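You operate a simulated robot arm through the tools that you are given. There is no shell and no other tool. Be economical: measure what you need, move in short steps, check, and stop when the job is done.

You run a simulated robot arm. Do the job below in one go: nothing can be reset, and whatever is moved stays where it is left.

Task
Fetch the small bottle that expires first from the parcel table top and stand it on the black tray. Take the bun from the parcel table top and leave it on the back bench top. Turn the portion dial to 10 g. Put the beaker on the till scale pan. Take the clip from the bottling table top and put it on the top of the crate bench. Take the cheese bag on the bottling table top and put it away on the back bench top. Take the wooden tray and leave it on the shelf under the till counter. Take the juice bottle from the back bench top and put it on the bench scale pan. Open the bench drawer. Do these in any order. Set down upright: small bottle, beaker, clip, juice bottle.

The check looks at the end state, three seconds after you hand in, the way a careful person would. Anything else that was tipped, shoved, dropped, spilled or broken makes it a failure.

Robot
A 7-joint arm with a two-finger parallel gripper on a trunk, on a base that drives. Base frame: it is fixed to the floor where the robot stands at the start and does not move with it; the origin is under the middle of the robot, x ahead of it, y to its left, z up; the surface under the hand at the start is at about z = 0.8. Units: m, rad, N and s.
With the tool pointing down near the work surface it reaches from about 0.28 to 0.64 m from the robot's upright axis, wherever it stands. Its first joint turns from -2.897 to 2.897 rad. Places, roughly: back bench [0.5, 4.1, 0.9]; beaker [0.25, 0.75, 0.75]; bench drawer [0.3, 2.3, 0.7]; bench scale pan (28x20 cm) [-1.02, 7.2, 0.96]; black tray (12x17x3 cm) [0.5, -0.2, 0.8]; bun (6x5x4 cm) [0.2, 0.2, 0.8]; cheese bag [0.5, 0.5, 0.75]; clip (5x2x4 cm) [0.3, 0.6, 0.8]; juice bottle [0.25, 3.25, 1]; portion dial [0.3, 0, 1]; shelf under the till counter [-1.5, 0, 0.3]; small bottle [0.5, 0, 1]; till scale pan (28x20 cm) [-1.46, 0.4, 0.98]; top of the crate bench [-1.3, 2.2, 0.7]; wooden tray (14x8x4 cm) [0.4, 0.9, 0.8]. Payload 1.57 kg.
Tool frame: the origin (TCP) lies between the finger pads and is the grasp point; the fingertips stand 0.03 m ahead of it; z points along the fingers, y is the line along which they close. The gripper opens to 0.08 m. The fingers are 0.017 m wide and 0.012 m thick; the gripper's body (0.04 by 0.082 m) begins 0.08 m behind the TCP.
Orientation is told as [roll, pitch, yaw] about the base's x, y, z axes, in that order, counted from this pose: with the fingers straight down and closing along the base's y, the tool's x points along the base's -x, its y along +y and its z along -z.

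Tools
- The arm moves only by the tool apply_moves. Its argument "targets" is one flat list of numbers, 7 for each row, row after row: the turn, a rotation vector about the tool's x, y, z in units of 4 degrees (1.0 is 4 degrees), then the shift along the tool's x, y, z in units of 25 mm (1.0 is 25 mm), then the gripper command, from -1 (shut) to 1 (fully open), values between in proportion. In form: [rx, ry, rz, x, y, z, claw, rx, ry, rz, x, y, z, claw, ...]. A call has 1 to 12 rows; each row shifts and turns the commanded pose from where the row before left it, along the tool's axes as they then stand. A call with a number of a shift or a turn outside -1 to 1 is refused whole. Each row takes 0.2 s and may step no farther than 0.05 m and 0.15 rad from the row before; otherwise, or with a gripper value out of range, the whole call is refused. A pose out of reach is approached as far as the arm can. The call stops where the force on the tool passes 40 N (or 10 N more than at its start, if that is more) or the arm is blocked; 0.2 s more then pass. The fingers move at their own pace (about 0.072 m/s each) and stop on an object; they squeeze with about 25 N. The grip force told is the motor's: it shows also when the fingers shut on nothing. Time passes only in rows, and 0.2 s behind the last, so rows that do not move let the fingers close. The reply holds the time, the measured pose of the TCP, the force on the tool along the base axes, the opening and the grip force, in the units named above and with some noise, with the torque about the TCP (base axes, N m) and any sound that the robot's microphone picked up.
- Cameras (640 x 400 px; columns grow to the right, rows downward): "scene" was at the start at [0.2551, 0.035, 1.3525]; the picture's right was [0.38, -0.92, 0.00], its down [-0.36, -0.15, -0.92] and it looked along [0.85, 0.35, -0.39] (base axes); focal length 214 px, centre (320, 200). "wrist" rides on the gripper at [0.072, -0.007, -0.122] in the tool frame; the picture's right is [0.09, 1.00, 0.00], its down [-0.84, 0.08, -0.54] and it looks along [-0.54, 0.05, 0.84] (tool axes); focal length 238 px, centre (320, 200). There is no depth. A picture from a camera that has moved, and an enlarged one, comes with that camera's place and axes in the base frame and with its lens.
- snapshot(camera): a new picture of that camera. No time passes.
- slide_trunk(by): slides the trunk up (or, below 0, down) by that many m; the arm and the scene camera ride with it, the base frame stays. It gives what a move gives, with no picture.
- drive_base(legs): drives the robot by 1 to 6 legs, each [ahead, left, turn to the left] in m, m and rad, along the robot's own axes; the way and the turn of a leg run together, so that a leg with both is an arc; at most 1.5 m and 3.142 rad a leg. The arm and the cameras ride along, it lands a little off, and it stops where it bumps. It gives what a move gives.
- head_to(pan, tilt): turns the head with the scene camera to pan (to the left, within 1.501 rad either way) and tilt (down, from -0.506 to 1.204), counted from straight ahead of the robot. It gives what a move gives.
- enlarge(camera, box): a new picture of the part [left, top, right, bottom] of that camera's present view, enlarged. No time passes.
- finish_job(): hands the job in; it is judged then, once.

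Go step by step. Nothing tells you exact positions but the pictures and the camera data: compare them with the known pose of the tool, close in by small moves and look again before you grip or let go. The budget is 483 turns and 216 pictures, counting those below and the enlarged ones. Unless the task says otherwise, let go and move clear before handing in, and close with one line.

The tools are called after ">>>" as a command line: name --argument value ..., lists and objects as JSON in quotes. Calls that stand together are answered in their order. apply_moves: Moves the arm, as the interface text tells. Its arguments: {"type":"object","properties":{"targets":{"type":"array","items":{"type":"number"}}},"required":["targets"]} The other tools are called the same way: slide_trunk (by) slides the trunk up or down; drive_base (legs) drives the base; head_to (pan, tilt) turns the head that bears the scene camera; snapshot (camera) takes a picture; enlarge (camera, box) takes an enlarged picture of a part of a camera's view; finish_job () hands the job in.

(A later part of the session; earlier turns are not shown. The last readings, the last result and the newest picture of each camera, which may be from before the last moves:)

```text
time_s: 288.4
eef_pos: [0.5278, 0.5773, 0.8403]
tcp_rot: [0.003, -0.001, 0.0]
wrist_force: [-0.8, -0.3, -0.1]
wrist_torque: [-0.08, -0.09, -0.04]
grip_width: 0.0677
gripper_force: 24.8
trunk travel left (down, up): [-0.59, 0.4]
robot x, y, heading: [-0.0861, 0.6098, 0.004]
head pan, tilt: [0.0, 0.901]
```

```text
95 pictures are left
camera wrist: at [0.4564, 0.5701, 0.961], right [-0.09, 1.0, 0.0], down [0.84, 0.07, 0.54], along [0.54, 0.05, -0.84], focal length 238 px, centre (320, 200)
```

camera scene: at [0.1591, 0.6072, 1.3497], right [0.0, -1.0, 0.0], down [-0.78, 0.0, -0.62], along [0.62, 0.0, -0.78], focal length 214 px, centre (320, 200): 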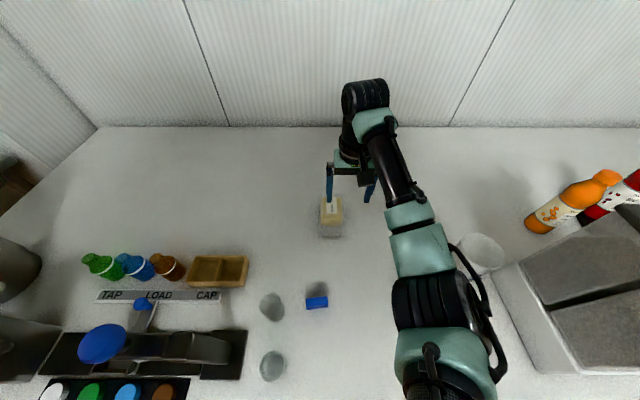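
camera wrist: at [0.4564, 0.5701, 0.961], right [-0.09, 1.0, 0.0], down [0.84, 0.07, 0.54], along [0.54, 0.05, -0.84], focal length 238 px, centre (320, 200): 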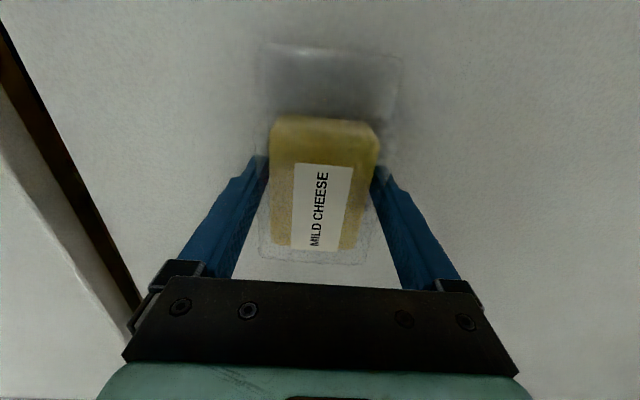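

Gripped. Lifting, tucking in, and driving sideways along the aisle to the back bench's empty area (around y=3.3).

>>> slide_trunk --by 0.32

>>> apply_moves --targets '[0, 0, 0, 1, 0, 0, -1, 0, 0, 0, 1, 0, 0, -1, 0, 0, 0, 1, 0, 0, -1, 0, 0, 0, 1, 0, 0, -1, 0, 0, 0, 1, 0, 0, -1, 0, 0, 0, 1, 0, 0, -1, 0, 0, 0, 1, 0, 0, -1]'

>>> drive_base --legs '[[-0.5, 0, 0], [0, 1.35, 0], [0, 1.35, 0]]'

>>> head_to --pan 0.0 --tilt 0.8

>>> snapshot --camera "scene"

```text
time_s: 291.5
eef_pos: [0.528, 0.5765, 1.1597]
tcp_rot: [0.004, -0.001, -0.002]
wrist_force: [-0.3, -0.2, -2.9]
wrist_torque: [0.0, 0.0, 0.05]
grip_width: 0.0679
gripper_force: 24.9
trunk travel left (down, up): [-0.91, 0.08]
robot x, y, heading: [-0.0859, 0.6036, 0.004]
head pan, tilt: [0.0, 0.901]
```

```text
time_s: 293.1
eef_pos: [0.3516, 0.5795, 1.1593]
tcp_rot: [0.003, -0.003, -0.002]
wrist_force: [0.7, -0.8, -2.6]
wrist_torque: [-0.03, -0.02, 0.02]
grip_width: 0.0679
gripper_force: 24.9
trunk travel left (down, up): [-0.91, 0.08]
robot x, y, heading: [-0.0877, 0.61, 0.006]
head pan, tilt: [0.0, 0.901]
```

```text
time_s: 308.9
eef_pos: [-0.142, 3.3078, 1.1593]
tcp_rot: [0.002, -0.002, -0.007]
wrist_force: [0.4, -0.4, -2.1]
wrist_torque: [0.01, 0.0, -0.02]
grip_width: 0.0678
gripper_force: 25.4
trunk travel left (down, up): [-0.91, 0.08]
robot x, y, heading: [-0.5776, 3.3388, -0.002]
head pan, tilt: [0.0, 0.901]
```

```text
time_s: 309.6
eef_pos: [-0.1426, 3.3101, 1.1592]
tcp_rot: [0.004, -0.001, -0.007]
wrist_force: [-0.3, -0.2, -2.2]
wrist_torque: [-0.02, 0.02, -0.03]
grip_width: 0.0677
gripper_force: 24.9
trunk travel left (down, up): [-0.91, 0.08]
robot x, y, heading: [-0.5804, 3.3398, -0.002]
head pan, tilt: [0.0, 0.799]
```

```text
94 pictures are left
camera scene: at [-0.331, 3.339, 1.6775], right [0.0, -1.0, 0.0], down [-0.72, 0.0, -0.7], along [0.7, 0.0, -0.72], focal length 214 px, centre (320, 200)
```

scene: 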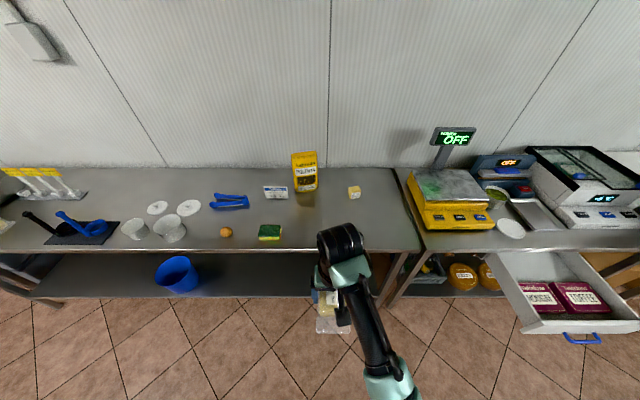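

Space at (0.28, 3.3) is free. Setting the arm/trunk at a proper height first, then driving in.

>>> apply_moves --targets '[0, 0, 0, 0, 0, -1, -1, 0, 0, 0, 0, 0, -1, -1, 0, 0, 0, 0, 0, -1, -1, 0, 0, 0, 0, 0, -1, -1, 0, 0, 0, 0, 0, -1, -1]'

>>> slide_trunk --by -0.3

>>> drive_base --legs '[[0.33, -0.03, 0]]'

>>> snapshot --camera "wrist"

```text
time_s: 310.8
eef_pos: [-0.1423, 3.3117, 1.2868]
tcp_rot: [0.005, -0.002, -0.007]
wrist_force: [-0.6, 1.0, -2.7]
wrist_torque: [0.0, 0.02, 0.03]
grip_width: 0.0679
gripper_force: 25.3
trunk travel left (down, up): [-0.91, 0.08]
robot x, y, heading: [-0.5825, 3.3406, -0.003]
head pan, tilt: [0.0, 0.799]
```

```text
time_s: 313.8
eef_pos: [-0.1416, 3.3105, 0.9855]
tcp_rot: [0.004, -0.002, -0.007]
wrist_force: [-1.1, 0.1, -1.6]
wrist_torque: [-0.04, 0.02, -0.03]
grip_width: 0.0674
gripper_force: 25.3
trunk travel left (down, up): [-0.61, 0.38]
robot x, y, heading: [-0.5865, 3.3403, -0.004]
head pan, tilt: [0.0, 0.799]
```

```text
time_s: 315.9
eef_pos: [0.1783, 3.2794, 0.9861]
tcp_rot: [0.003, -0.003, -0.007]
wrist_force: [-0.4, 1.0, -3.1]
wrist_torque: [0.03, 0.03, -0.01]
grip_width: 0.0678
gripper_force: 25.0
trunk travel left (down, up): [-0.61, 0.38]
robot x, y, heading: [-0.2678, 3.3063, -0.003]
head pan, tilt: [0.0, 0.799]
```

```text
93 pictures are left
camera wrist: at [0.1068, 3.273, 1.1071], right [-0.09, 1.0, 0.0], down [0.84, 0.07, 0.54], along [0.54, 0.05, -0.84], focal length 238 px, centre (320, 200)
```

wrist: 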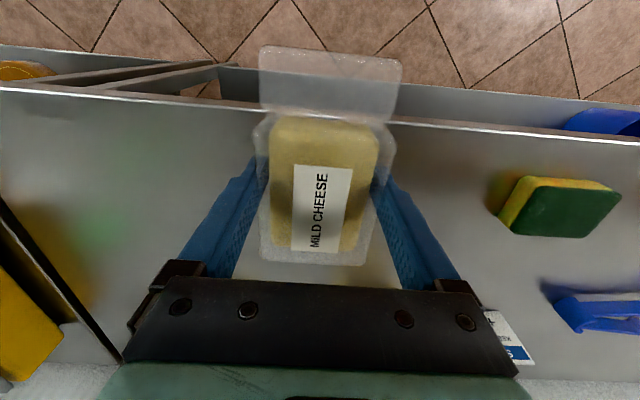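

Bag flap trails toward the front, so I place it deeper at x≈0.32.

>>> apply_moves --targets '[0, 0, 0, -0.95, 0.2, 0, -1, 0, 0, 0, -0.95, 0.2, 0, -1, 0, 0, 0, -0.95, 0.2, 0, -1, 0, 0, 0, -0.95, 0.2, 0, -1, 0, 0, 0, -0.95, 0.2, 0, -1, 0, 0, 0, -0.95, 0.2, 0, -1, 0, 0, 0, 0, 0, 1, -1, 0, 0, 0, 0, 0, 1, -1, 0, 0, 0, 0, 0, 0.7, -1, 0, 0, 0, 0, 0, 0.2, -1]'

>>> snapshot --camera "wrist"

```text
time_s: 318.1
eef_pos: [0.3221, 3.3082, 0.9113]
tcp_rot: [0.004, -0.001, -0.005]
wrist_force: [-0.2, 0.6, -2.3]
wrist_torque: [-0.02, 0.01, 0.04]
grip_width: 0.0677
gripper_force: 25.1
trunk travel left (down, up): [-0.61, 0.38]
robot x, y, heading: [-0.2646, 3.3114, 0.001]
head pan, tilt: [0.0, 0.799]
```

```text
92 pictures are left
camera wrist: at [0.2501, 3.3015, 1.0329], right [-0.09, 1.0, 0.0], down [0.84, 0.07, 0.54], along [0.54, 0.05, -0.84], focal length 238 px, centre (320, 200)
```

wrist: 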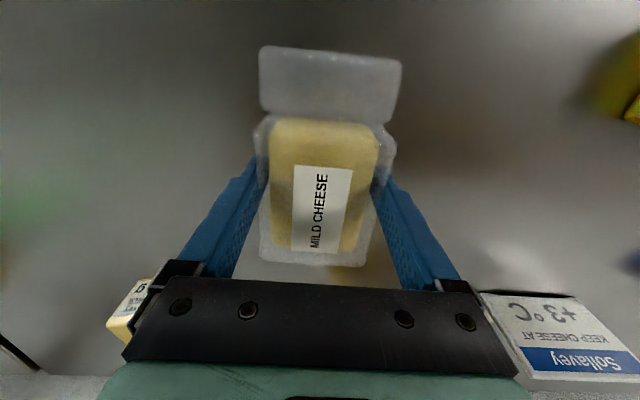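

>>> apply_moves --targets '[0, 0, 0, 0, 0, 0.15, -1, 0, 0, 0, 0, 0, 0.15, -1, 0, 0, 0, 0, 0, 0.1, -1]'

```text
time_s: 318.9
eef_pos: [0.3211, 3.3088, 0.9034]
tcp_rot: [0.003, -0.002, -0.006]
wrist_force: [-1.4, 0.1, -2.7]
wrist_torque: [0.02, 0.03, 0.01]
grip_width: 0.0679
gripper_force: 25.1
trunk travel left (down, up): [-0.61, 0.38]
robot x, y, heading: [-0.2618, 3.309, -0.004]
head pan, tilt: [0.0, 0.799]
```

>>> apply_moves --targets '[0, 0, 0, 0, 0, 0.1, -1, 0, 0, 0, 0, 0, 0.1, -1, 0, 0, 0, 0, 0, 0, -1]'

```text
time_s: 319.7
eef_pos: [0.3216, 3.3087, 0.8992]
tcp_rot: [0.004, -0.004, -0.007]
wrist_force: [0.3, 1.1, 4.3]
wrist_torque: [-0.19, 0.26, -0.02]
grip_width: 0.068
gripper_force: 25.2
trunk travel left (down, up): [-0.61, 0.38]
robot x, y, heading: [-0.263, 3.3069, -0.004]
head pan, tilt: [0.0, 0.799]
```

Contact. Releasing and lifting straight up.

>>> apply_moves --targets '[0, 0, 0, 0, 0, 0, 1, 0, 0, 0, 0, 0, 0, 1, 0, 0, 0, 0, 0, -0.5, 1, 0, 0, 0, 0, 0, -1, 1, 0, 0, 0, 0, 0, -1, 1, 0, 0, 0, 0, 0, -1, 1, 0, 0, 0, 0, 0, -1, 1]'

>>> snapshot --camera "wrist"

```text
time_s: 321.3
eef_pos: [0.3204, 3.3097, 1.0126]
tcp_rot: [0.002, -0.001, -0.006]
wrist_force: [-0.1, -0.2, 0.1]
wrist_torque: [-0.04, -0.04, 0.01]
grip_width: 0.0799
gripper_force: 0.0
trunk travel left (down, up): [-0.61, 0.38]
robot x, y, heading: [-0.2651, 3.3103, 0.002]
head pan, tilt: [0.0, 0.799]
```

```text
91 pictures are left
camera wrist: at [0.2489, 3.3036, 1.132], right [-0.09, 1.0, 0.0], down [0.84, 0.07, 0.54], along [0.54, 0.05, -0.84], focal length 238 px, centre (320, 200)
```

wrist: 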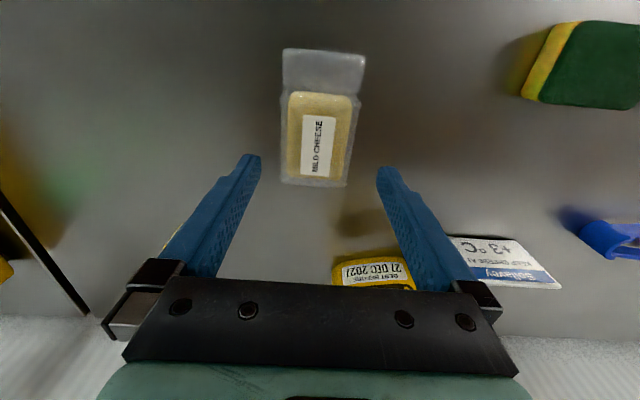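

Cheese bag placed. Returning to the bottling table for the clip.

>>> apply_moves --targets '[0, 0, 0, 1, 0, -0.5, 1, 0, 0, 0, 1, 0, -0.5, 1, 0, 0, 0, 1, 0, -0.5, 1, 0, 0, 0, 1, 0, -0.5, 1, 0, 0, 0, 1, 0, 0, 1, 0, 0, 0, 1, 0, 0, 1]'

>>> drive_base --legs '[[-0.34, 0, 0], [0, -1.35, 0], [0, -1.33, 0], [0.3, 0, 0]]'

>>> snapshot --camera "wrist"

>>> snapshot --camera "scene"

```text
time_s: 322.7
eef_pos: [0.1717, 3.3086, 1.0614]
tcp_rot: [0.004, -0.002, -0.007]
wrist_force: [-0.5, -0.6, 0.6]
wrist_torque: [-0.02, 0.0, -0.01]
grip_width: 0.08
gripper_force: 0.0
trunk travel left (down, up): [-0.61, 0.38]
robot x, y, heading: [-0.2609, 3.3101, -0.004]
head pan, tilt: [0.0, 0.799]
```

```text
time_s: 339.3
eef_pos: [0.1024, 0.6029, 1.0618]
tcp_rot: [0.003, -0.003, -0.023]
wrist_force: [0.5, 0.3, -0.1]
wrist_torque: [-0.02, 0.0, -0.02]
grip_width: 0.0801
gripper_force: 0.1
trunk travel left (down, up): [-0.61, 0.38]
robot x, y, heading: [-0.3328, 0.6133, -0.017]
head pan, tilt: [0.0, 0.799]
```

```text
90 pictures are left
camera wrist: at [0.0315, 0.5977, 1.1826], right [-0.07, 1.0, 0.0], down [0.84, 0.06, 0.54], along [0.54, 0.04, -0.84], focal length 238 px, centre (320, 200)
```

wrist: 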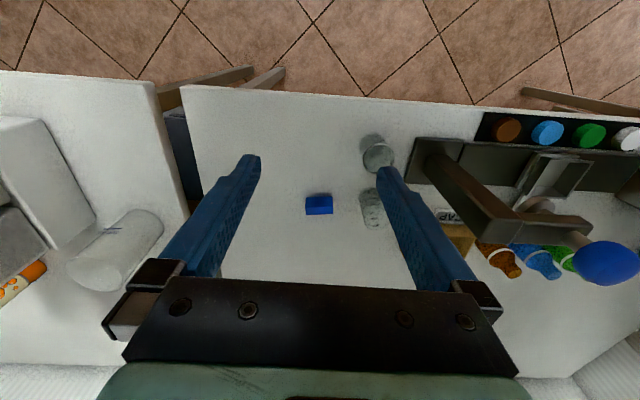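

```text
89 pictures are left
camera scene: at [-0.0805, 0.6071, 1.3774], right [-0.02, -1.0, 0.0], down [-0.72, 0.01, -0.7], along [0.7, -0.01, -0.72], focal length 214 px, centre (320, 200)
```

scene: 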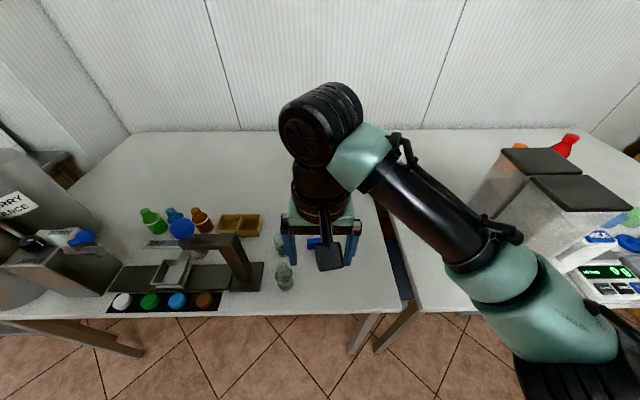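

Clip at (0.265, 0.614). Driving 12 cm closer, lowering, and aligning with a reduced opening to stay clear of the beaker.

>>> drive_base --legs '[[0.12, 0, 0.017]]'

>>> slide_trunk --by -0.1

>>> snapshot --camera "wrist"

```text
time_s: 340.5
eef_pos: [0.2191, 0.6102, 1.0633]
tcp_rot: [0.002, 0.0, -0.006]
wrist_force: [0.0, -0.2, -0.6]
wrist_torque: [0.0, 0.02, -0.01]
grip_width: 0.0799
gripper_force: 0.1
trunk travel left (down, up): [-0.61, 0.38]
robot x, y, heading: [-0.2144, 0.6162, 0.001]
head pan, tilt: [0.0, 0.799]
```

```text
time_s: 341.9
eef_pos: [0.2205, 0.6096, 0.9624]
tcp_rot: [0.004, -0.001, -0.005]
wrist_force: [-0.6, -0.4, 0.6]
wrist_torque: [0.01, -0.01, -0.01]
grip_width: 0.0804
gripper_force: 0.1
trunk travel left (down, up): [-0.51, 0.48]
robot x, y, heading: [-0.2106, 0.6153, 0.001]
head pan, tilt: [0.0, 0.799]
```

```text
88 pictures are left
camera wrist: at [0.1477, 0.6029, 1.0829], right [-0.09, 1.0, 0.0], down [0.84, 0.07, 0.54], along [0.54, 0.05, -0.84], focal length 238 px, centre (320, 200)
```

wrist: 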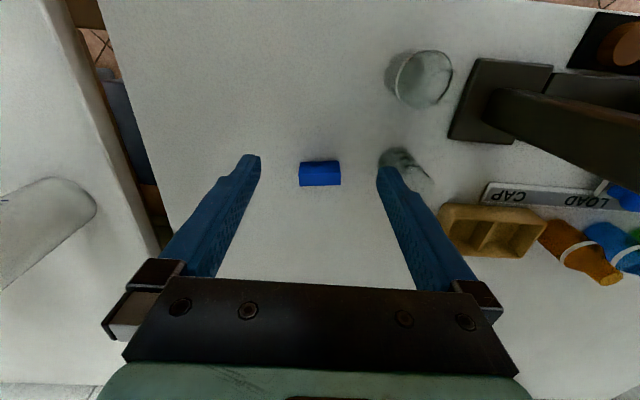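

>>> apply_moves --targets '[0, 0, 0, -0.98, 0.1, 0, 0.6, 0, 0, 0, -0.98, 0.1, 0, 0.6, 0, 0, 0, 0, 0, 1, 0.6, 0, 0, 0, 0, 0, 1, 0.6, 0, 0, 0, 0, 0, 1, 0.6, 0, 0, 0, 0, 0, 1, 0.6]'

>>> snapshot --camera "wrist"

```text
time_s: 343.3
eef_pos: [0.2693, 0.6145, 0.8642]
tcp_rot: [0.003, -0.002, -0.006]
wrist_force: [0.6, -0.3, 0.6]
wrist_torque: [-0.01, -0.02, 0.0]
grip_width: 0.0641
gripper_force: 0.1
trunk travel left (down, up): [-0.51, 0.48]
robot x, y, heading: [-0.2149, 0.6105, 0.006]
head pan, tilt: [0.0, 0.799]
```

```text
87 pictures are left
camera wrist: at [0.1971, 0.6075, 0.9841], right [-0.09, 1.0, 0.0], down [0.84, 0.07, 0.54], along [0.54, 0.05, -0.84], focal length 238 px, centre (320, 200)
```

wrist: 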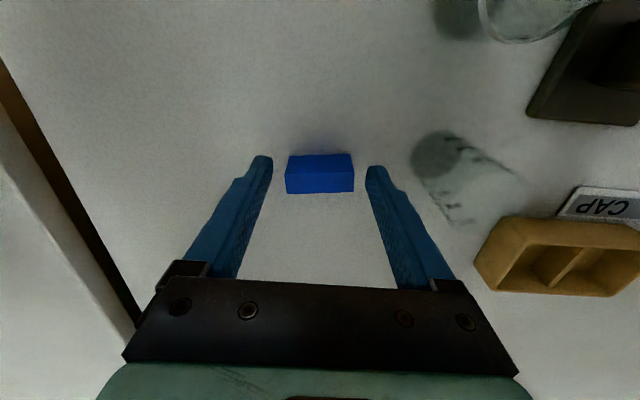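

>>> apply_moves --targets '[0, 0, 0, 0, 0, 0.6, 0.6, 0, 0, 0, 0, 0, 0.45, 0.6, 0, 0, 0, 0, 0, 0, -1, 0, 0, 0, 0, 0, 0, -1, 0, 0, 0, 0, 0, 0, -1, 0, 0, 0, 0, 0, -1, -1, 0, 0, 0, 0, 0, -1, -1]'

>>> snapshot --camera "wrist"

```text
time_s: 344.9
eef_pos: [0.2693, 0.6139, 0.8866]
tcp_rot: [0.004, -0.002, -0.005]
wrist_force: [0.6, 0.9, -0.9]
wrist_torque: [0.01, -0.02, -0.01]
grip_width: 0.0486
gripper_force: 24.8
trunk travel left (down, up): [-0.51, 0.48]
robot x, y, heading: [-0.2128, 0.6108, -0.001]
head pan, tilt: [0.0, 0.799]
```

```text
86 pictures are left
camera wrist: at [0.1969, 0.6077, 1.0075], right [-0.09, 1.0, 0.0], down [0.84, 0.07, 0.54], along [0.54, 0.05, -0.84], focal length 238 px, centre (320, 200)
```

wrist: 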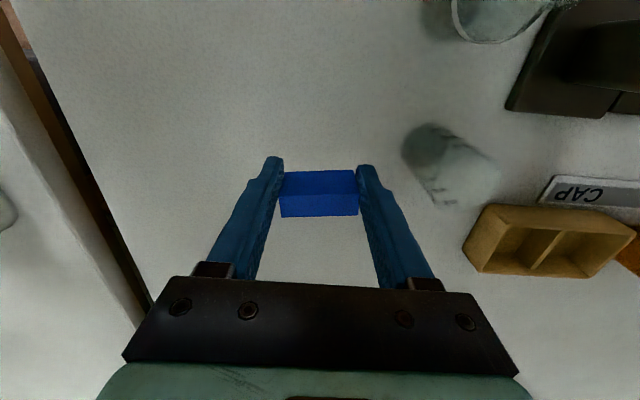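

Clip held. Raising, backing out, turning along the aisle and looking at the crate bench.

>>> slide_trunk --by 0.25

>>> apply_moves --targets '[0, 0, 0, 1, 0, 0, -1, 0, 0, 0, 1, 0, 0, -1]'

>>> drive_base --legs '[[-0.3, 0, 0], [0, 0, 1.57], [0.9, 0, 0]]'

>>> head_to --pan 0.7 --tilt 0.6

>>> snapshot --camera "scene"

```text
time_s: 347.4
eef_pos: [0.2687, 0.615, 1.1371]
tcp_rot: [0.006, -0.001, -0.004]
wrist_force: [0.4, 0.3, 0.3]
wrist_torque: [-0.03, 0.0, 0.04]
grip_width: 0.0486
gripper_force: 25.2
trunk travel left (down, up): [-0.76, 0.23]
robot x, y, heading: [-0.215, 0.6092, 0.001]
head pan, tilt: [0.0, 0.799]
```

```text
time_s: 348.0
eef_pos: [0.2168, 0.6155, 1.135]
tcp_rot: [0.004, -0.001, -0.006]
wrist_force: [-1.1, -0.6, 0.2]
wrist_torque: [-0.01, -0.01, -0.01]
grip_width: 0.0488
gripper_force: 25.1
trunk travel left (down, up): [-0.76, 0.23]
robot x, y, heading: [-0.2128, 0.612, -0.004]
head pan, tilt: [0.0, 0.799]
```

```text
time_s: 358.3
eef_pos: [-0.5299, 1.9572, 1.1359]
tcp_rot: [0.005, -0.001, 1.579]
wrist_force: [0.1, -0.1, 0.4]
wrist_torque: [0.01, -0.02, -0.05]
grip_width: 0.0486
gripper_force: 25.1
trunk travel left (down, up): [-0.76, 0.23]
robot x, y, heading: [-0.5213, 1.5235, 1.584]
head pan, tilt: [0.0, 0.799]
```

```text
time_s: 359.4
eef_pos: [-0.5306, 1.959, 1.1347]
tcp_rot: [0.005, -0.001, 1.579]
wrist_force: [0.2, -0.7, -0.2]
wrist_torque: [0.0, 0.02, 0.0]
grip_width: 0.0486
gripper_force: 25.1
trunk travel left (down, up): [-0.76, 0.23]
robot x, y, heading: [-0.5214, 1.5276, 1.586]
head pan, tilt: [0.7, 0.6]
```

```text
85 pictures are left
camera scene: at [-0.5811, 1.7625, 1.5444], right [0.76, 0.65, 0.0], down [0.37, -0.43, -0.82], along [-0.54, 0.62, -0.57], focal length 214 px, centre (320, 200)
```

scene: 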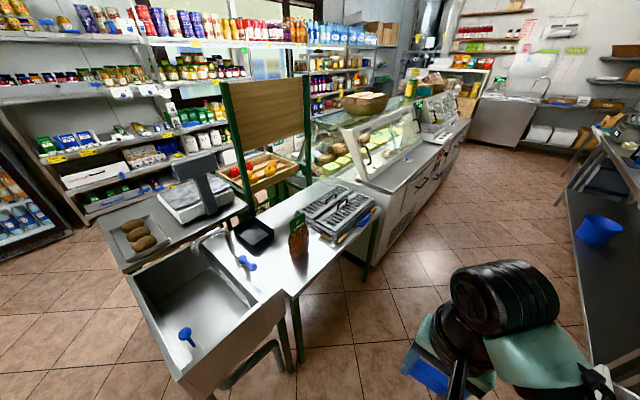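

The crate bench (white top with crates, net bag, black tray) is ahead-left; free spot around (-1.13, 2.08). Turning to face it and moving alongside.

>>> drive_base --legs '[[0, 0, 1.555], [0.0, -0.53, 0]]'

>>> head_to --pan 0.0 --tilt 0.9

>>> snapshot --camera "scene"

>>> snapshot --camera "wrist"

```text
time_s: 366.3
eef_pos: [-0.9652, 2.0325, 1.1353]
tcp_rot: [0.003, -0.001, -3.118]
wrist_force: [0.0, 0.1, 0.5]
wrist_torque: [-0.04, -0.02, -0.01]
grip_width: 0.0
gripper_force: 21.5
trunk travel left (down, up): [-0.76, 0.23]
robot x, y, heading: [-0.5316, 2.0459, -3.117]
head pan, tilt: [0.7, 0.6]
```

```text
time_s: 367.4
eef_pos: [-0.9647, 2.0323, 1.1348]
tcp_rot: [0.005, -0.002, -3.12]
wrist_force: [-0.4, -1.1, 0.4]
wrist_torque: [-0.02, 0.01, 0.01]
grip_width: 0.0001
gripper_force: 22.0
trunk travel left (down, up): [-0.76, 0.23]
robot x, y, heading: [-0.5329, 2.0515, -3.119]
head pan, tilt: [0.0, 0.901]
```

```text
84 pictures are left
camera scene: at [-0.7799, 2.0413, 1.5197], right [-0.03, 1.0, 0.0], down [0.78, 0.02, -0.62], along [-0.62, -0.02, -0.78], focal length 214 px, centre (320, 200)
```

scene: 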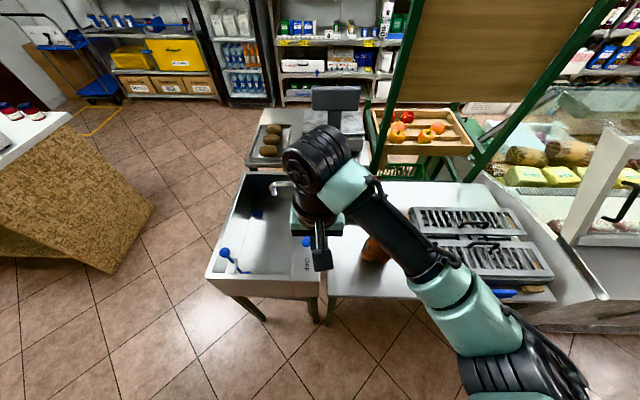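

```text
83 pictures are left
camera wrist: at [-0.8925, 2.0404, 1.2561], right [0.11, -0.99, 0.0], down [-0.83, -0.09, 0.54], along [-0.54, -0.06, -0.84], focal length 238 px, centre (320, 200)
```

wrist: 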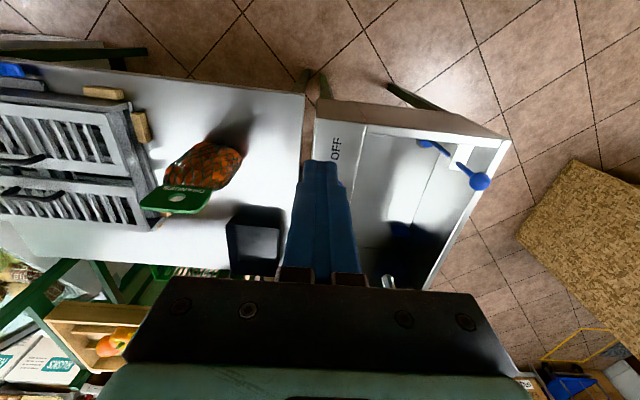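

The clip is no longer in the gripper — it slipped during the turn. Something blue lies in the sink; zooming in.

>>> enlarge --camera "wrist" --box '[330, 120, 510, 290]'

>>> enlarge --camera "scene" --box '[200, 160, 340, 330]'

```text
2.35 times, centred on (420, 205) of wrist
camera zoom: at [-0.8925, 2.0404, 1.2561], right [0.11, -0.99, 0.0], down [-0.83, -0.09, 0.54], along [-0.54, -0.06, -0.84], focal length 561 px, centre (85, 188)
```

zoom: 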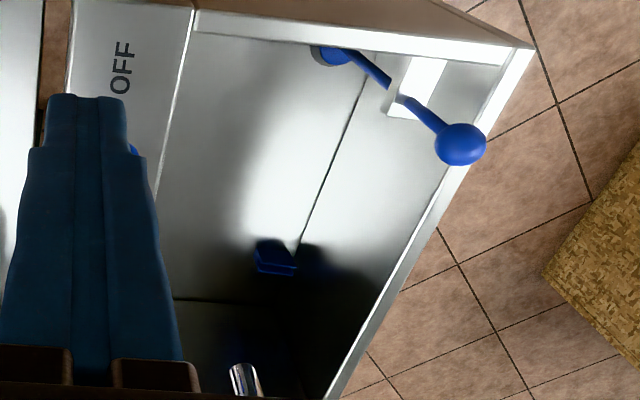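

```text
2.35 times, centred on (270, 245) of scene
camera zoom: at [-0.7799, 2.0413, 1.5197], right [-0.03, 1.0, 0.0], down [0.78, 0.02, -0.62], along [-0.62, -0.02, -0.78], focal length 505 px, centre (438, 94)
```

zoom: 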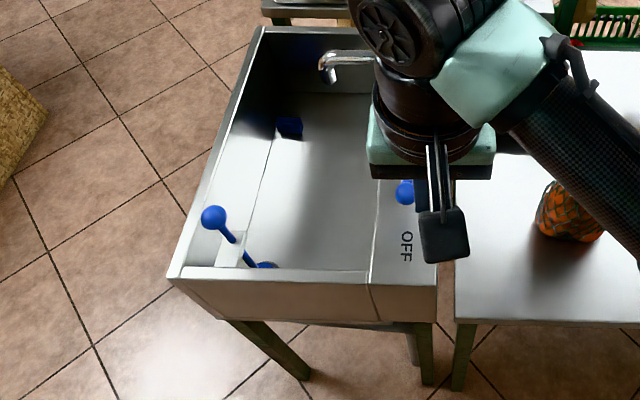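

The clip lies on the sink floor around (-1.46, 1.66, 0.53). I'll move in front of the sink and look from above.

>>> drive_base --legs '[[0.0, 0.37, 0], [0.15, 0, -0.02]]'

>>> head_to --pan 0.0 --tilt 1.1

>>> snapshot --camera "scene"

>>> snapshot --camera "wrist"

```text
time_s: 370.7
eef_pos: [-1.1091, 1.6729, 1.1352]
tcp_rot: [0.004, -0.002, -3.14]
wrist_force: [-0.1, -0.2, -0.2]
wrist_torque: [-0.01, 0.0, -0.01]
grip_width: 0.0
gripper_force: 21.0
trunk travel left (down, up): [-0.76, 0.23]
robot x, y, heading: [-0.6776, 1.6808, -3.13]
head pan, tilt: [0.0, 0.901]
```

```text
time_s: 371.4
eef_pos: [-1.1093, 1.6722, 1.1364]
tcp_rot: [0.002, -0.002, -3.139]
wrist_force: [-0.9, -0.4, 0.1]
wrist_torque: [-0.03, -0.04, 0.0]
grip_width: 0.0001
gripper_force: 21.0
trunk travel left (down, up): [-0.76, 0.23]
robot x, y, heading: [-0.6765, 1.6841, -3.133]
head pan, tilt: [0.0, 1.1]
```

```text
80 pictures are left
camera scene: at [-0.9115, 1.6792, 1.5059], right [-0.01, 1.0, 0.0], down [0.89, 0.01, -0.45], along [-0.45, 0.0, -0.89], focal length 214 px, centre (320, 200)
```

scene: 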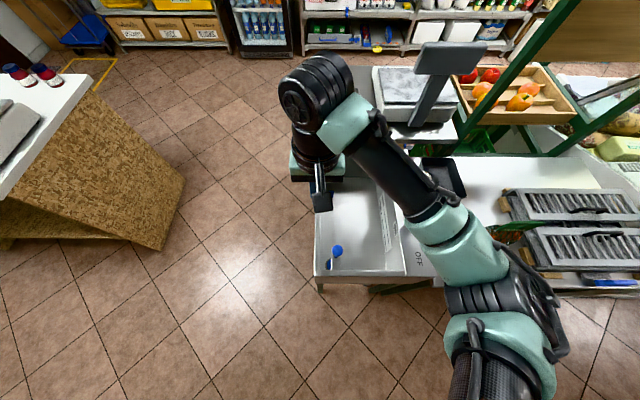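

```text
79 pictures are left
camera wrist: at [-1.0365, 1.6804, 1.2562], right [0.1, -1.0, 0.0], down [-0.84, -0.08, 0.54], along [-0.54, -0.05, -0.84], focal length 238 px, centre (320, 200)
```

wrist: 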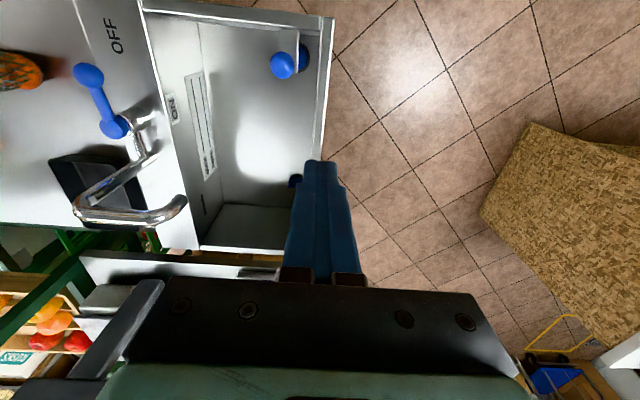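

Triangulated: clip at (-1.366, 1.718, 0.655), sink rim z≈0.82, with the faucet spout in the way from here. I'll approach from the sink's open -y side: robot at (-1.36, 1.18) facing +y.

>>> drive_base --legs '[[0, 0.5, 0], [0.68, 0, 0], [0, 0, -1.57]]'

>>> apply_moves --targets '[0, 0, 0, 0, -1, 0, 1, 0, 0, 0, 0, -1, 0, 1, 0, 0, 0, 0, -1, 0, 1, 0, 0, 0, 0, -1, 0, 1]'

>>> snapshot --camera "scene"

>>> snapshot --camera "wrist"

```text
time_s: 381.6
eef_pos: [-1.3634, 1.5953, 1.1354]
tcp_rot: [0.003, -0.001, 1.573]
wrist_force: [-0.7, 0.2, 0.4]
wrist_torque: [0.0, 0.03, -0.02]
grip_width: 0.0002
gripper_force: 21.6
trunk travel left (down, up): [-0.76, 0.23]
robot x, y, heading: [-1.3527, 1.1638, 1.576]
head pan, tilt: [0.0, 1.1]
```

```text
time_s: 382.6
eef_pos: [-1.2637, 1.5949, 1.1361]
tcp_rot: [0.003, -0.004, 1.577]
wrist_force: [0.9, -0.5, 0.9]
wrist_torque: [0.01, 0.01, 0.01]
grip_width: 0.0801
gripper_force: 0.0
trunk travel left (down, up): [-0.76, 0.23]
robot x, y, heading: [-1.3543, 1.1667, 1.58]
head pan, tilt: [0.0, 1.1]
```

```text
78 pictures are left
camera scene: at [-1.3573, 1.3966, 1.5058], right [1.0, 0.01, 0.0], down [0.01, -0.89, -0.45], along [0.0, 0.45, -0.89], focal length 214 px, centre (320, 200)
```

scene: 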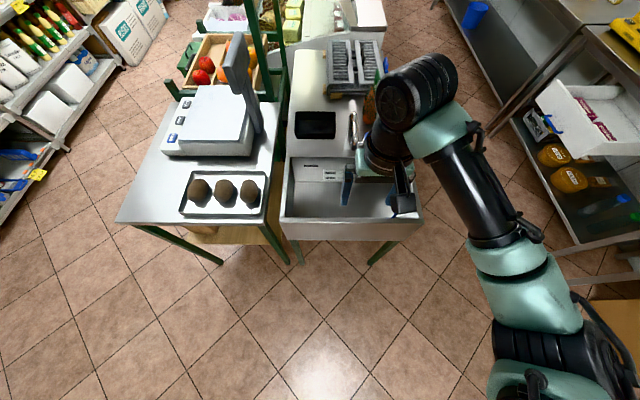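

```text
77 pictures are left
camera wrist: at [-1.2553, 1.5222, 1.2562], right [-1.0, -0.1, 0.0], down [-0.08, 0.83, 0.54], along [-0.06, 0.54, -0.84], focal length 238 px, centre (320, 200)
```

wrist: 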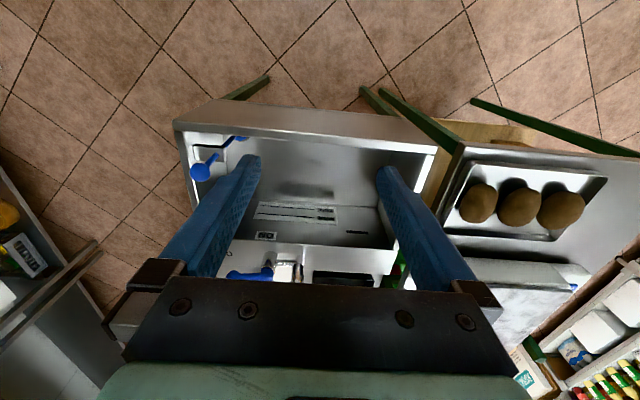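

The clip is hidden behind the near wall from here; moving the hand further over the sink.

>>> apply_moves --targets '[0, 0, 0, -1, 0, 0, 1, 0, 0, 0, -1, 0, 0, 1, 0, 0, 0, -1, 0, 0, 1, 0, 0, 0, -1, 0, 0, 1, 0, 0, 0, -1, 0, 0, 1, 0, 0, 0, -1, 0, 0, 1]'

>>> snapshot --camera "wrist"

```text
time_s: 384.0
eef_pos: [-1.2625, 1.7461, 1.1374]
tcp_rot: [0.003, -0.002, 1.578]
wrist_force: [0.1, -0.4, 0.3]
wrist_torque: [-0.02, -0.02, -0.01]
grip_width: 0.0802
gripper_force: 0.1
trunk travel left (down, up): [-0.76, 0.23]
robot x, y, heading: [-1.3541, 1.1647, 1.579]
head pan, tilt: [0.0, 1.1]
```

```text
76 pictures are left
camera wrist: at [-1.255, 1.6746, 1.2578], right [-1.0, -0.1, 0.0], down [-0.08, 0.84, 0.54], along [-0.05, 0.54, -0.84], focal length 238 px, centre (320, 200)
```

wrist: 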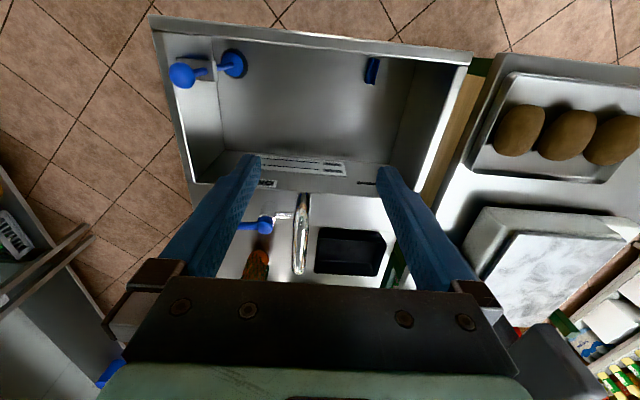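

>>> enlarge --camera "wrist" --box '[330, 40, 430, 110]'

```text
5.71 times, centred on (380, 75) of wrist
camera zoom: at [-1.255, 1.6746, 1.2578], right [-1.0, -0.1, 0.0], down [-0.08, 0.84, 0.54], along [-0.05, 0.54, -0.84], focal length 1362 px, centre (-23, 914)
```

zoom: 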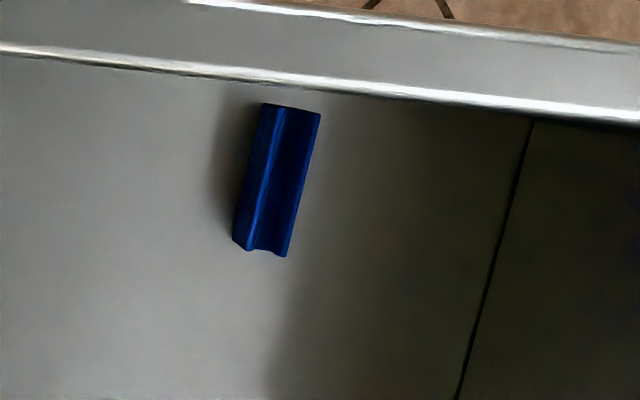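

>>> enlarge --camera "wrist" --box '[364, 52, 388, 88]'

```text
11.11 times, centred on (376, 70) of wrist
camera zoom: at [-1.255, 1.6746, 1.2578], right [-1.0, -0.1, 0.0], down [-0.08, 0.84, 0.54], along [-0.05, 0.54, -0.84], focal length 2648 px, centre (-302, 1644)
```

zoom: 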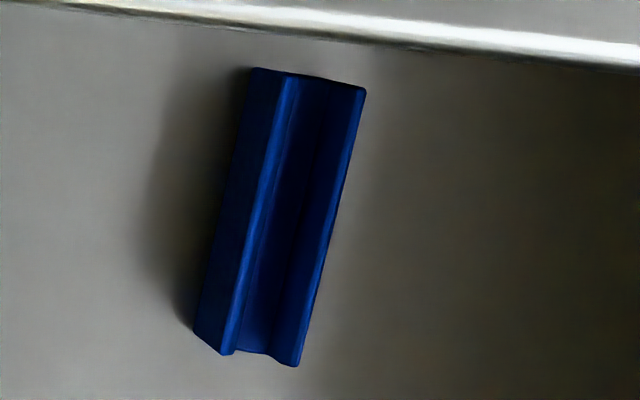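

The clip stands upside down (groove up) with its long axis along y, centre (-1.370, 1.719). I'll grip it across its 2 cm width. Aligning and lowering the trunk in stages.

>>> apply_moves --targets '[0, 0, 0, 0.2, 0.86, 0, 0.3, 0, 0, 0, 0.2, 0.86, 0, 0.3, 0, 0, 0, 0.2, 0.86, 0, 0.3, 0, 0, 0, 0.2, 0.86, 0, 0.3, 0, 0, 0, 0.28, 0.86, 0, 0.3]'

>>> slide_trunk --by -0.26

>>> snapshot --camera "wrist"

>>> snapshot --camera "scene"

```text
time_s: 385.2
eef_pos: [-1.3706, 1.7189, 1.1365]
tcp_rot: [0.002, -0.001, 1.575]
wrist_force: [0.3, 0.6, 0.1]
wrist_torque: [0.02, 0.0, 0.04]
grip_width: 0.0518
gripper_force: 0.0
trunk travel left (down, up): [-0.76, 0.23]
robot x, y, heading: [-1.3572, 1.162, 1.582]
head pan, tilt: [0.0, 1.1]
```

```text
time_s: 387.9
eef_pos: [-1.37, 1.719, 0.8772]
tcp_rot: [0.004, -0.001, 1.575]
wrist_force: [-0.7, -0.4, -0.1]
wrist_torque: [0.03, -0.01, -0.02]
grip_width: 0.0521
gripper_force: 0.0
trunk travel left (down, up): [-0.5, 0.49]
robot x, y, heading: [-1.3539, 1.1591, 1.579]
head pan, tilt: [0.0, 1.1]
```

```text
73 pictures are left
camera wrist: at [-1.3628, 1.6467, 0.9972], right [-1.0, -0.1, 0.0], down [-0.08, 0.84, 0.54], along [-0.05, 0.54, -0.84], focal length 238 px, centre (320, 200)
```

wrist: 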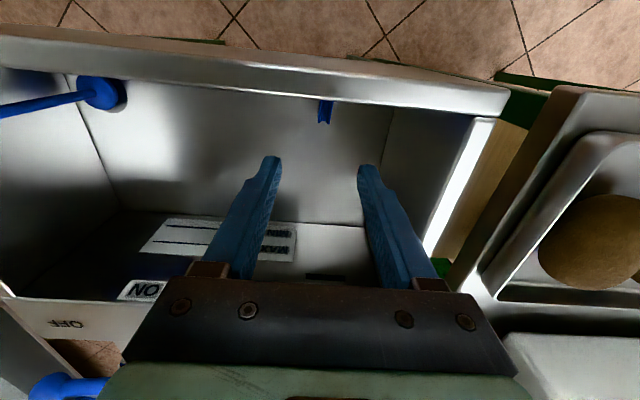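

```text
72 pictures are left
camera scene: at [-1.3576, 1.3967, 1.2458], right [1.0, 0.01, 0.0], down [0.01, -0.89, -0.45], along [0.0, 0.45, -0.89], focal length 214 px, centre (320, 200)
```

scene: 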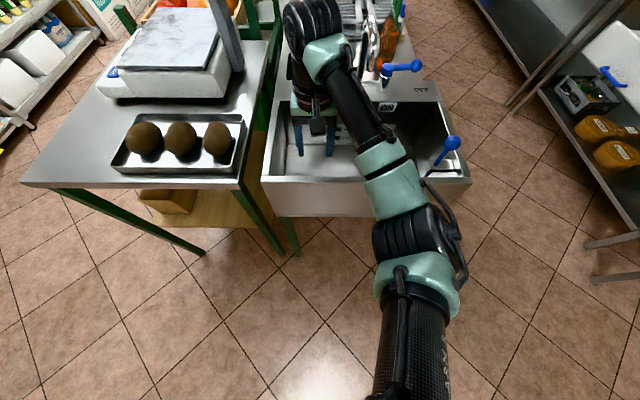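

The forearm comes close to the sink rim; I extend the arm a bit more (raises the elbow) by backing the base 4 cm, then descend stepwise while watching.

>>> drive_base --legs '[[-0.045, 0, 0]]'

>>> apply_moves --targets '[0, 0, 0, -0.9, 0, 0, 0.3, 0, 0, 0, -0.9, 0, 0, 0.3]'

>>> slide_trunk --by -0.07

>>> apply_moves --targets '[0, 0, 0, 0, 0, 1, 0.3, 0, 0, 0, 0, 0, 1, 0.3]'

>>> snapshot --camera "scene"

>>> snapshot --camera "wrist"

```text
time_s: 388.8
eef_pos: [-1.3697, 1.6729, 0.8773]
tcp_rot: [0.005, -0.004, 1.575]
wrist_force: [-0.1, 0.7, 0.0]
wrist_torque: [0.04, 0.0, 0.02]
grip_width: 0.052
gripper_force: 0.0
trunk travel left (down, up): [-0.5, 0.49]
robot x, y, heading: [-1.3577, 1.1196, 1.583]
head pan, tilt: [0.0, 1.1]
```

```text
time_s: 389.4
eef_pos: [-1.3728, 1.7189, 0.8755]
tcp_rot: [0.003, -0.002, 1.574]
wrist_force: [-0.5, 1.0, -0.6]
wrist_torque: [0.0, 0.0, -0.02]
grip_width: 0.052
gripper_force: 0.2
trunk travel left (down, up): [-0.5, 0.49]
robot x, y, heading: [-1.356, 1.1162, 1.579]
head pan, tilt: [0.0, 1.1]
```

```text
time_s: 390.4
eef_pos: [-1.3711, 1.7188, 0.805]
tcp_rot: [0.004, -0.001, 1.574]
wrist_force: [-0.1, -0.5, -0.6]
wrist_torque: [0.0, 0.0, 0.03]
grip_width: 0.0522
gripper_force: 0.1
trunk travel left (down, up): [-0.43, 0.56]
robot x, y, heading: [-1.351, 1.1147, 1.579]
head pan, tilt: [0.0, 1.1]
```

```text
time_s: 391.0
eef_pos: [-1.3723, 1.7183, 0.7569]
tcp_rot: [0.003, -0.003, 1.574]
wrist_force: [0.6, 0.7, 0.0]
wrist_torque: [0.01, 0.0, 0.03]
grip_width: 0.0522
gripper_force: 0.1
trunk travel left (down, up): [-0.43, 0.56]
robot x, y, heading: [-1.3576, 1.1176, 1.577]
head pan, tilt: [0.0, 1.1]
```

```text
71 pictures are left
camera scene: at [-1.3572, 1.3516, 1.1758], right [1.0, 0.01, 0.0], down [0.01, -0.89, -0.45], along [0.0, 0.45, -0.89], focal length 214 px, centre (320, 200)
```

scene: 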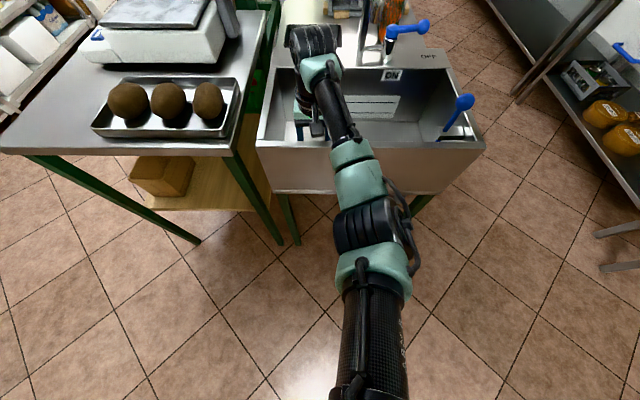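

```text
70 pictures are left
camera wrist: at [-1.3652, 1.6471, 0.8778], right [-1.0, -0.1, 0.0], down [-0.08, 0.83, 0.54], along [-0.05, 0.54, -0.84], focal length 238 px, centre (320, 200)
```

wrist: 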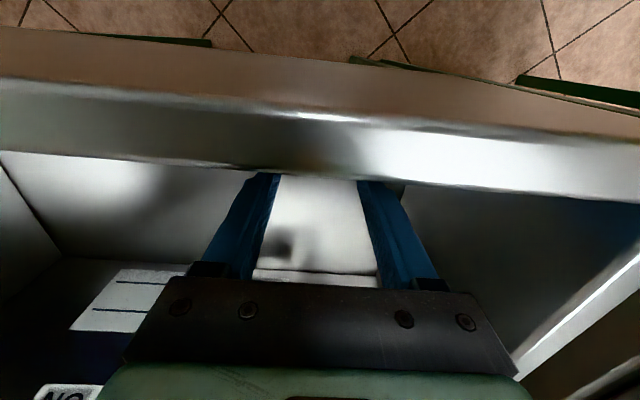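

The wrist camera would hit the rim with a vertical tool here. I'll lift, come closer, and tilt the tool ~25° (tip toward the robot) so hand and camera stay inside the sink opening.

>>> slide_trunk --by 0.13

>>> apply_moves --targets '[0, 0, 0, 1, 0, 0, 0.3, 0, 0, 0, 1, 0, 0, 0.3, 0, 0, 0, 1, 0, 0, 0.3]'

>>> drive_base --legs '[[0.085, 0, 0]]'

>>> apply_moves --targets '[0, 1, 0, 0, 0, 0, 0.3, 0, 1, 0, 0, 0, 0, 0.3, 0, 1, 0, 0, 0, 0, 0.3, 0, 1, 0, 0, 0, 0, 0.3, 0, 1, 0, 0, 0, 0, 0.3, 0, 1, 0, 0, 0, 0, 0.3, 0, 0.4, 0, 0, 0, 0, 0.3]'

>>> snapshot --camera "wrist"

>>> snapshot --camera "scene"

```text
time_s: 392.6
eef_pos: [-1.3735, 1.7194, 0.8862]
tcp_rot: [0.003, -0.002, 1.572]
wrist_force: [0.5, -0.8, -0.3]
wrist_torque: [0.01, 0.0, -0.01]
grip_width: 0.0519
gripper_force: 0.0
trunk travel left (down, up): [-0.56, 0.43]
robot x, y, heading: [-1.3518, 1.119, 1.578]
head pan, tilt: [0.0, 1.1]
```

```text
time_s: 393.4
eef_pos: [-1.3752, 1.6455, 0.8859]
tcp_rot: [0.004, -0.002, 1.573]
wrist_force: [-0.1, -0.9, 0.5]
wrist_torque: [-0.01, 0.01, -0.03]
grip_width: 0.0519
gripper_force: 0.0
trunk travel left (down, up): [-0.56, 0.43]
robot x, y, heading: [-1.3514, 1.1167, 1.582]
head pan, tilt: [0.0, 1.1]
```

```text
time_s: 394.5
eef_pos: [-1.3765, 1.7324, 0.8858]
tcp_rot: [0.003, -0.002, 1.574]
wrist_force: [-0.1, 0.5, 0.4]
wrist_torque: [-0.03, -0.02, 0.01]
grip_width: 0.0521
gripper_force: 0.1
trunk travel left (down, up): [-0.56, 0.43]
robot x, y, heading: [-1.356, 1.2048, 1.58]
head pan, tilt: [0.0, 1.1]
```

```text
time_s: 396.1
eef_pos: [-1.3774, 1.7321, 0.8866]
tcp_rot: [0.002, 0.446, 1.575]
wrist_force: [0.1, 0.3, 0.5]
wrist_torque: [-0.01, 0.02, 0.0]
grip_width: 0.0522
gripper_force: 0.0
trunk travel left (down, up): [-0.56, 0.43]
robot x, y, heading: [-1.3555, 1.2059, 1.578]
head pan, tilt: [0.0, 1.1]
```

```text
69 pictures are left
camera wrist: at [-1.3694, 1.7186, 1.027], right [-1.0, -0.09, 0.04], down [-0.08, 0.99, 0.13], along [-0.05, 0.13, -0.99], focal length 238 px, centre (320, 200)
```

wrist: 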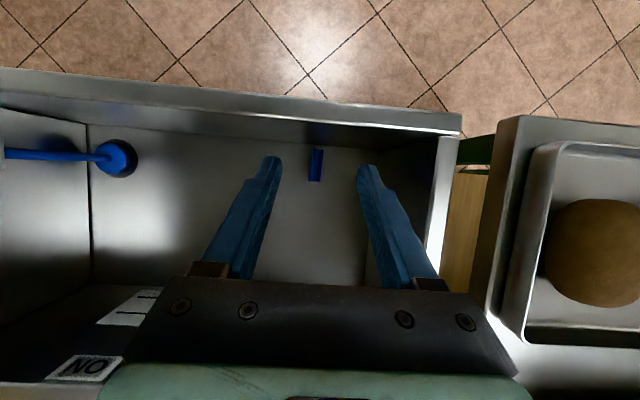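

```text
68 pictures are left
camera scene: at [-1.3579, 1.4368, 1.3058], right [1.0, 0.01, 0.0], down [0.01, -0.89, -0.45], along [0.0, 0.45, -0.89], focal length 214 px, centre (320, 200)
```

scene: 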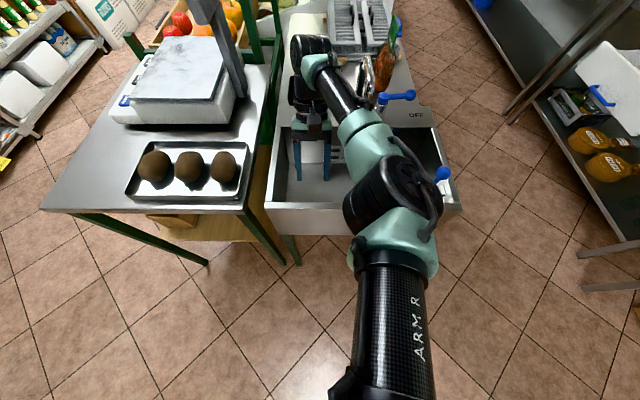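

The clip is visible between the fingers: centre (-1.377, 1.714). Descending along vertical in stages.

>>> apply_moves --targets '[0, 0, 0, -0.29, 0, 0.69, 0.3, 0, 0, 0, -0.29, 0, 0.69, 0.3, 0, 0, 0, -0.29, 0, 0.69, 0.3, 0, 0, 0, -0.29, 0, 0.69, 0.3, 0, 0, 0, -0.29, 0, 0.69, 0.3, 0, 0, 0, -0.29, 0, 0.69, 0.3, 0, 0, 0, -0.29, 0, 0.69, 0.3]'

>>> snapshot --camera "wrist"

>>> snapshot --camera "scene"

```text
time_s: 397.7
eef_pos: [-1.3749, 1.7262, 0.7562]
tcp_rot: [0.004, 0.446, 1.576]
wrist_force: [0.0, -0.1, 0.7]
wrist_torque: [0.02, -0.02, -0.02]
grip_width: 0.052
gripper_force: 0.1
trunk travel left (down, up): [-0.56, 0.43]
robot x, y, heading: [-1.357, 1.2044, 1.58]
head pan, tilt: [0.0, 1.1]
```

```text
67 pictures are left
camera wrist: at [-1.368, 1.7125, 0.8959], right [-1.0, -0.09, 0.04], down [-0.08, 0.99, 0.13], along [-0.05, 0.13, -0.99], focal length 238 px, centre (320, 200)
```

wrist: 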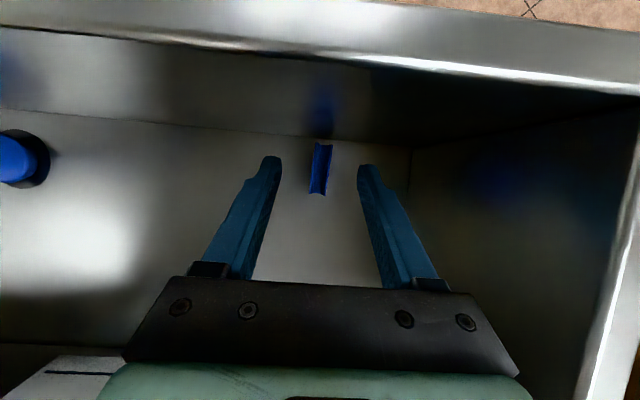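

```text
66 pictures are left
camera scene: at [-1.358, 1.4369, 1.3058], right [1.0, 0.01, 0.0], down [0.01, -0.89, -0.45], along [0.0, 0.45, -0.89], focal length 214 px, centre (320, 200)
```

scene: 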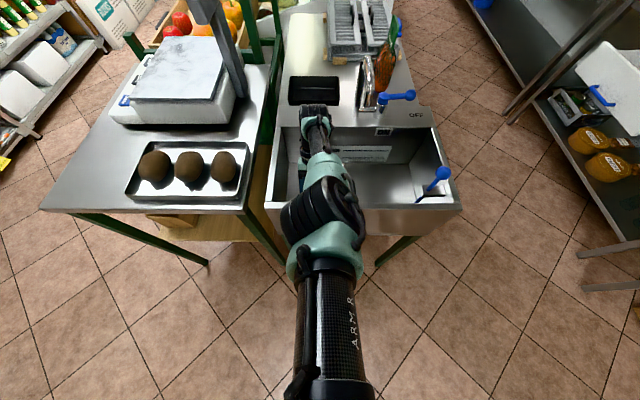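

>>> apply_moves --targets '[0, 0, 0, -0.33, 0.05, 0.8, 0.3, 0, 0, 0, -0.33, 0, 0.8, 0.3, 0, 0, 0, -0.2, 0, 0.5, 0.3]'

>>> snapshot --camera "wrist"

```text
time_s: 398.5
eef_pos: [-1.381, 1.7037, 0.7084]
tcp_rot: [0.003, 0.444, 1.575]
wrist_force: [0.7, 0.0, 0.6]
wrist_torque: [0.02, 0.01, 0.0]
grip_width: 0.0519
gripper_force: 0.1
out of reach, approached as far as the arm can: row 1, 2, 3
trunk travel left (down, up): [-0.56, 0.43]
robot x, y, heading: [-1.355, 1.2051, 1.581]
head pan, tilt: [0.0, 1.1]
```

```text
65 pictures are left
camera wrist: at [-1.3734, 1.6911, 0.8487], right [-1.0, -0.09, 0.04], down [-0.08, 0.99, 0.13], along [-0.05, 0.13, -0.99], focal length 238 px, centre (320, 200)
```

wrist: 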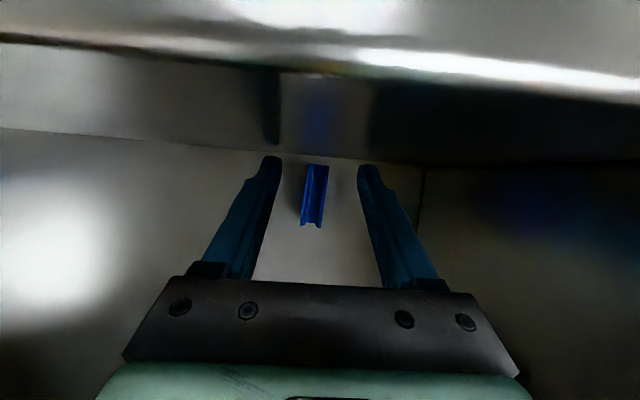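

Arm is at max stretch; I back up those rows and use the trunk for the last 8 cm instead.

>>> apply_moves --targets '[0, 0, 0, 0.2, 0, -0.5, 0.3, 0, 0, 0, 0.33, 0, -0.8, 0.3, 0, 0, 0, 0.33, 0, -0.8, 0.3]'

```text
time_s: 399.3
eef_pos: [-1.3808, 1.7243, 0.758]
tcp_rot: [0.004, 0.445, 1.575]
wrist_force: [-0.5, 0.0, 0.1]
wrist_torque: [0.0, 0.01, 0.02]
grip_width: 0.052
gripper_force: 0.0
out of reach, approached as far as the arm can: row 2, 3
trunk travel left (down, up): [-0.56, 0.43]
robot x, y, heading: [-1.3552, 1.2048, 1.576]
head pan, tilt: [0.0, 1.1]
```

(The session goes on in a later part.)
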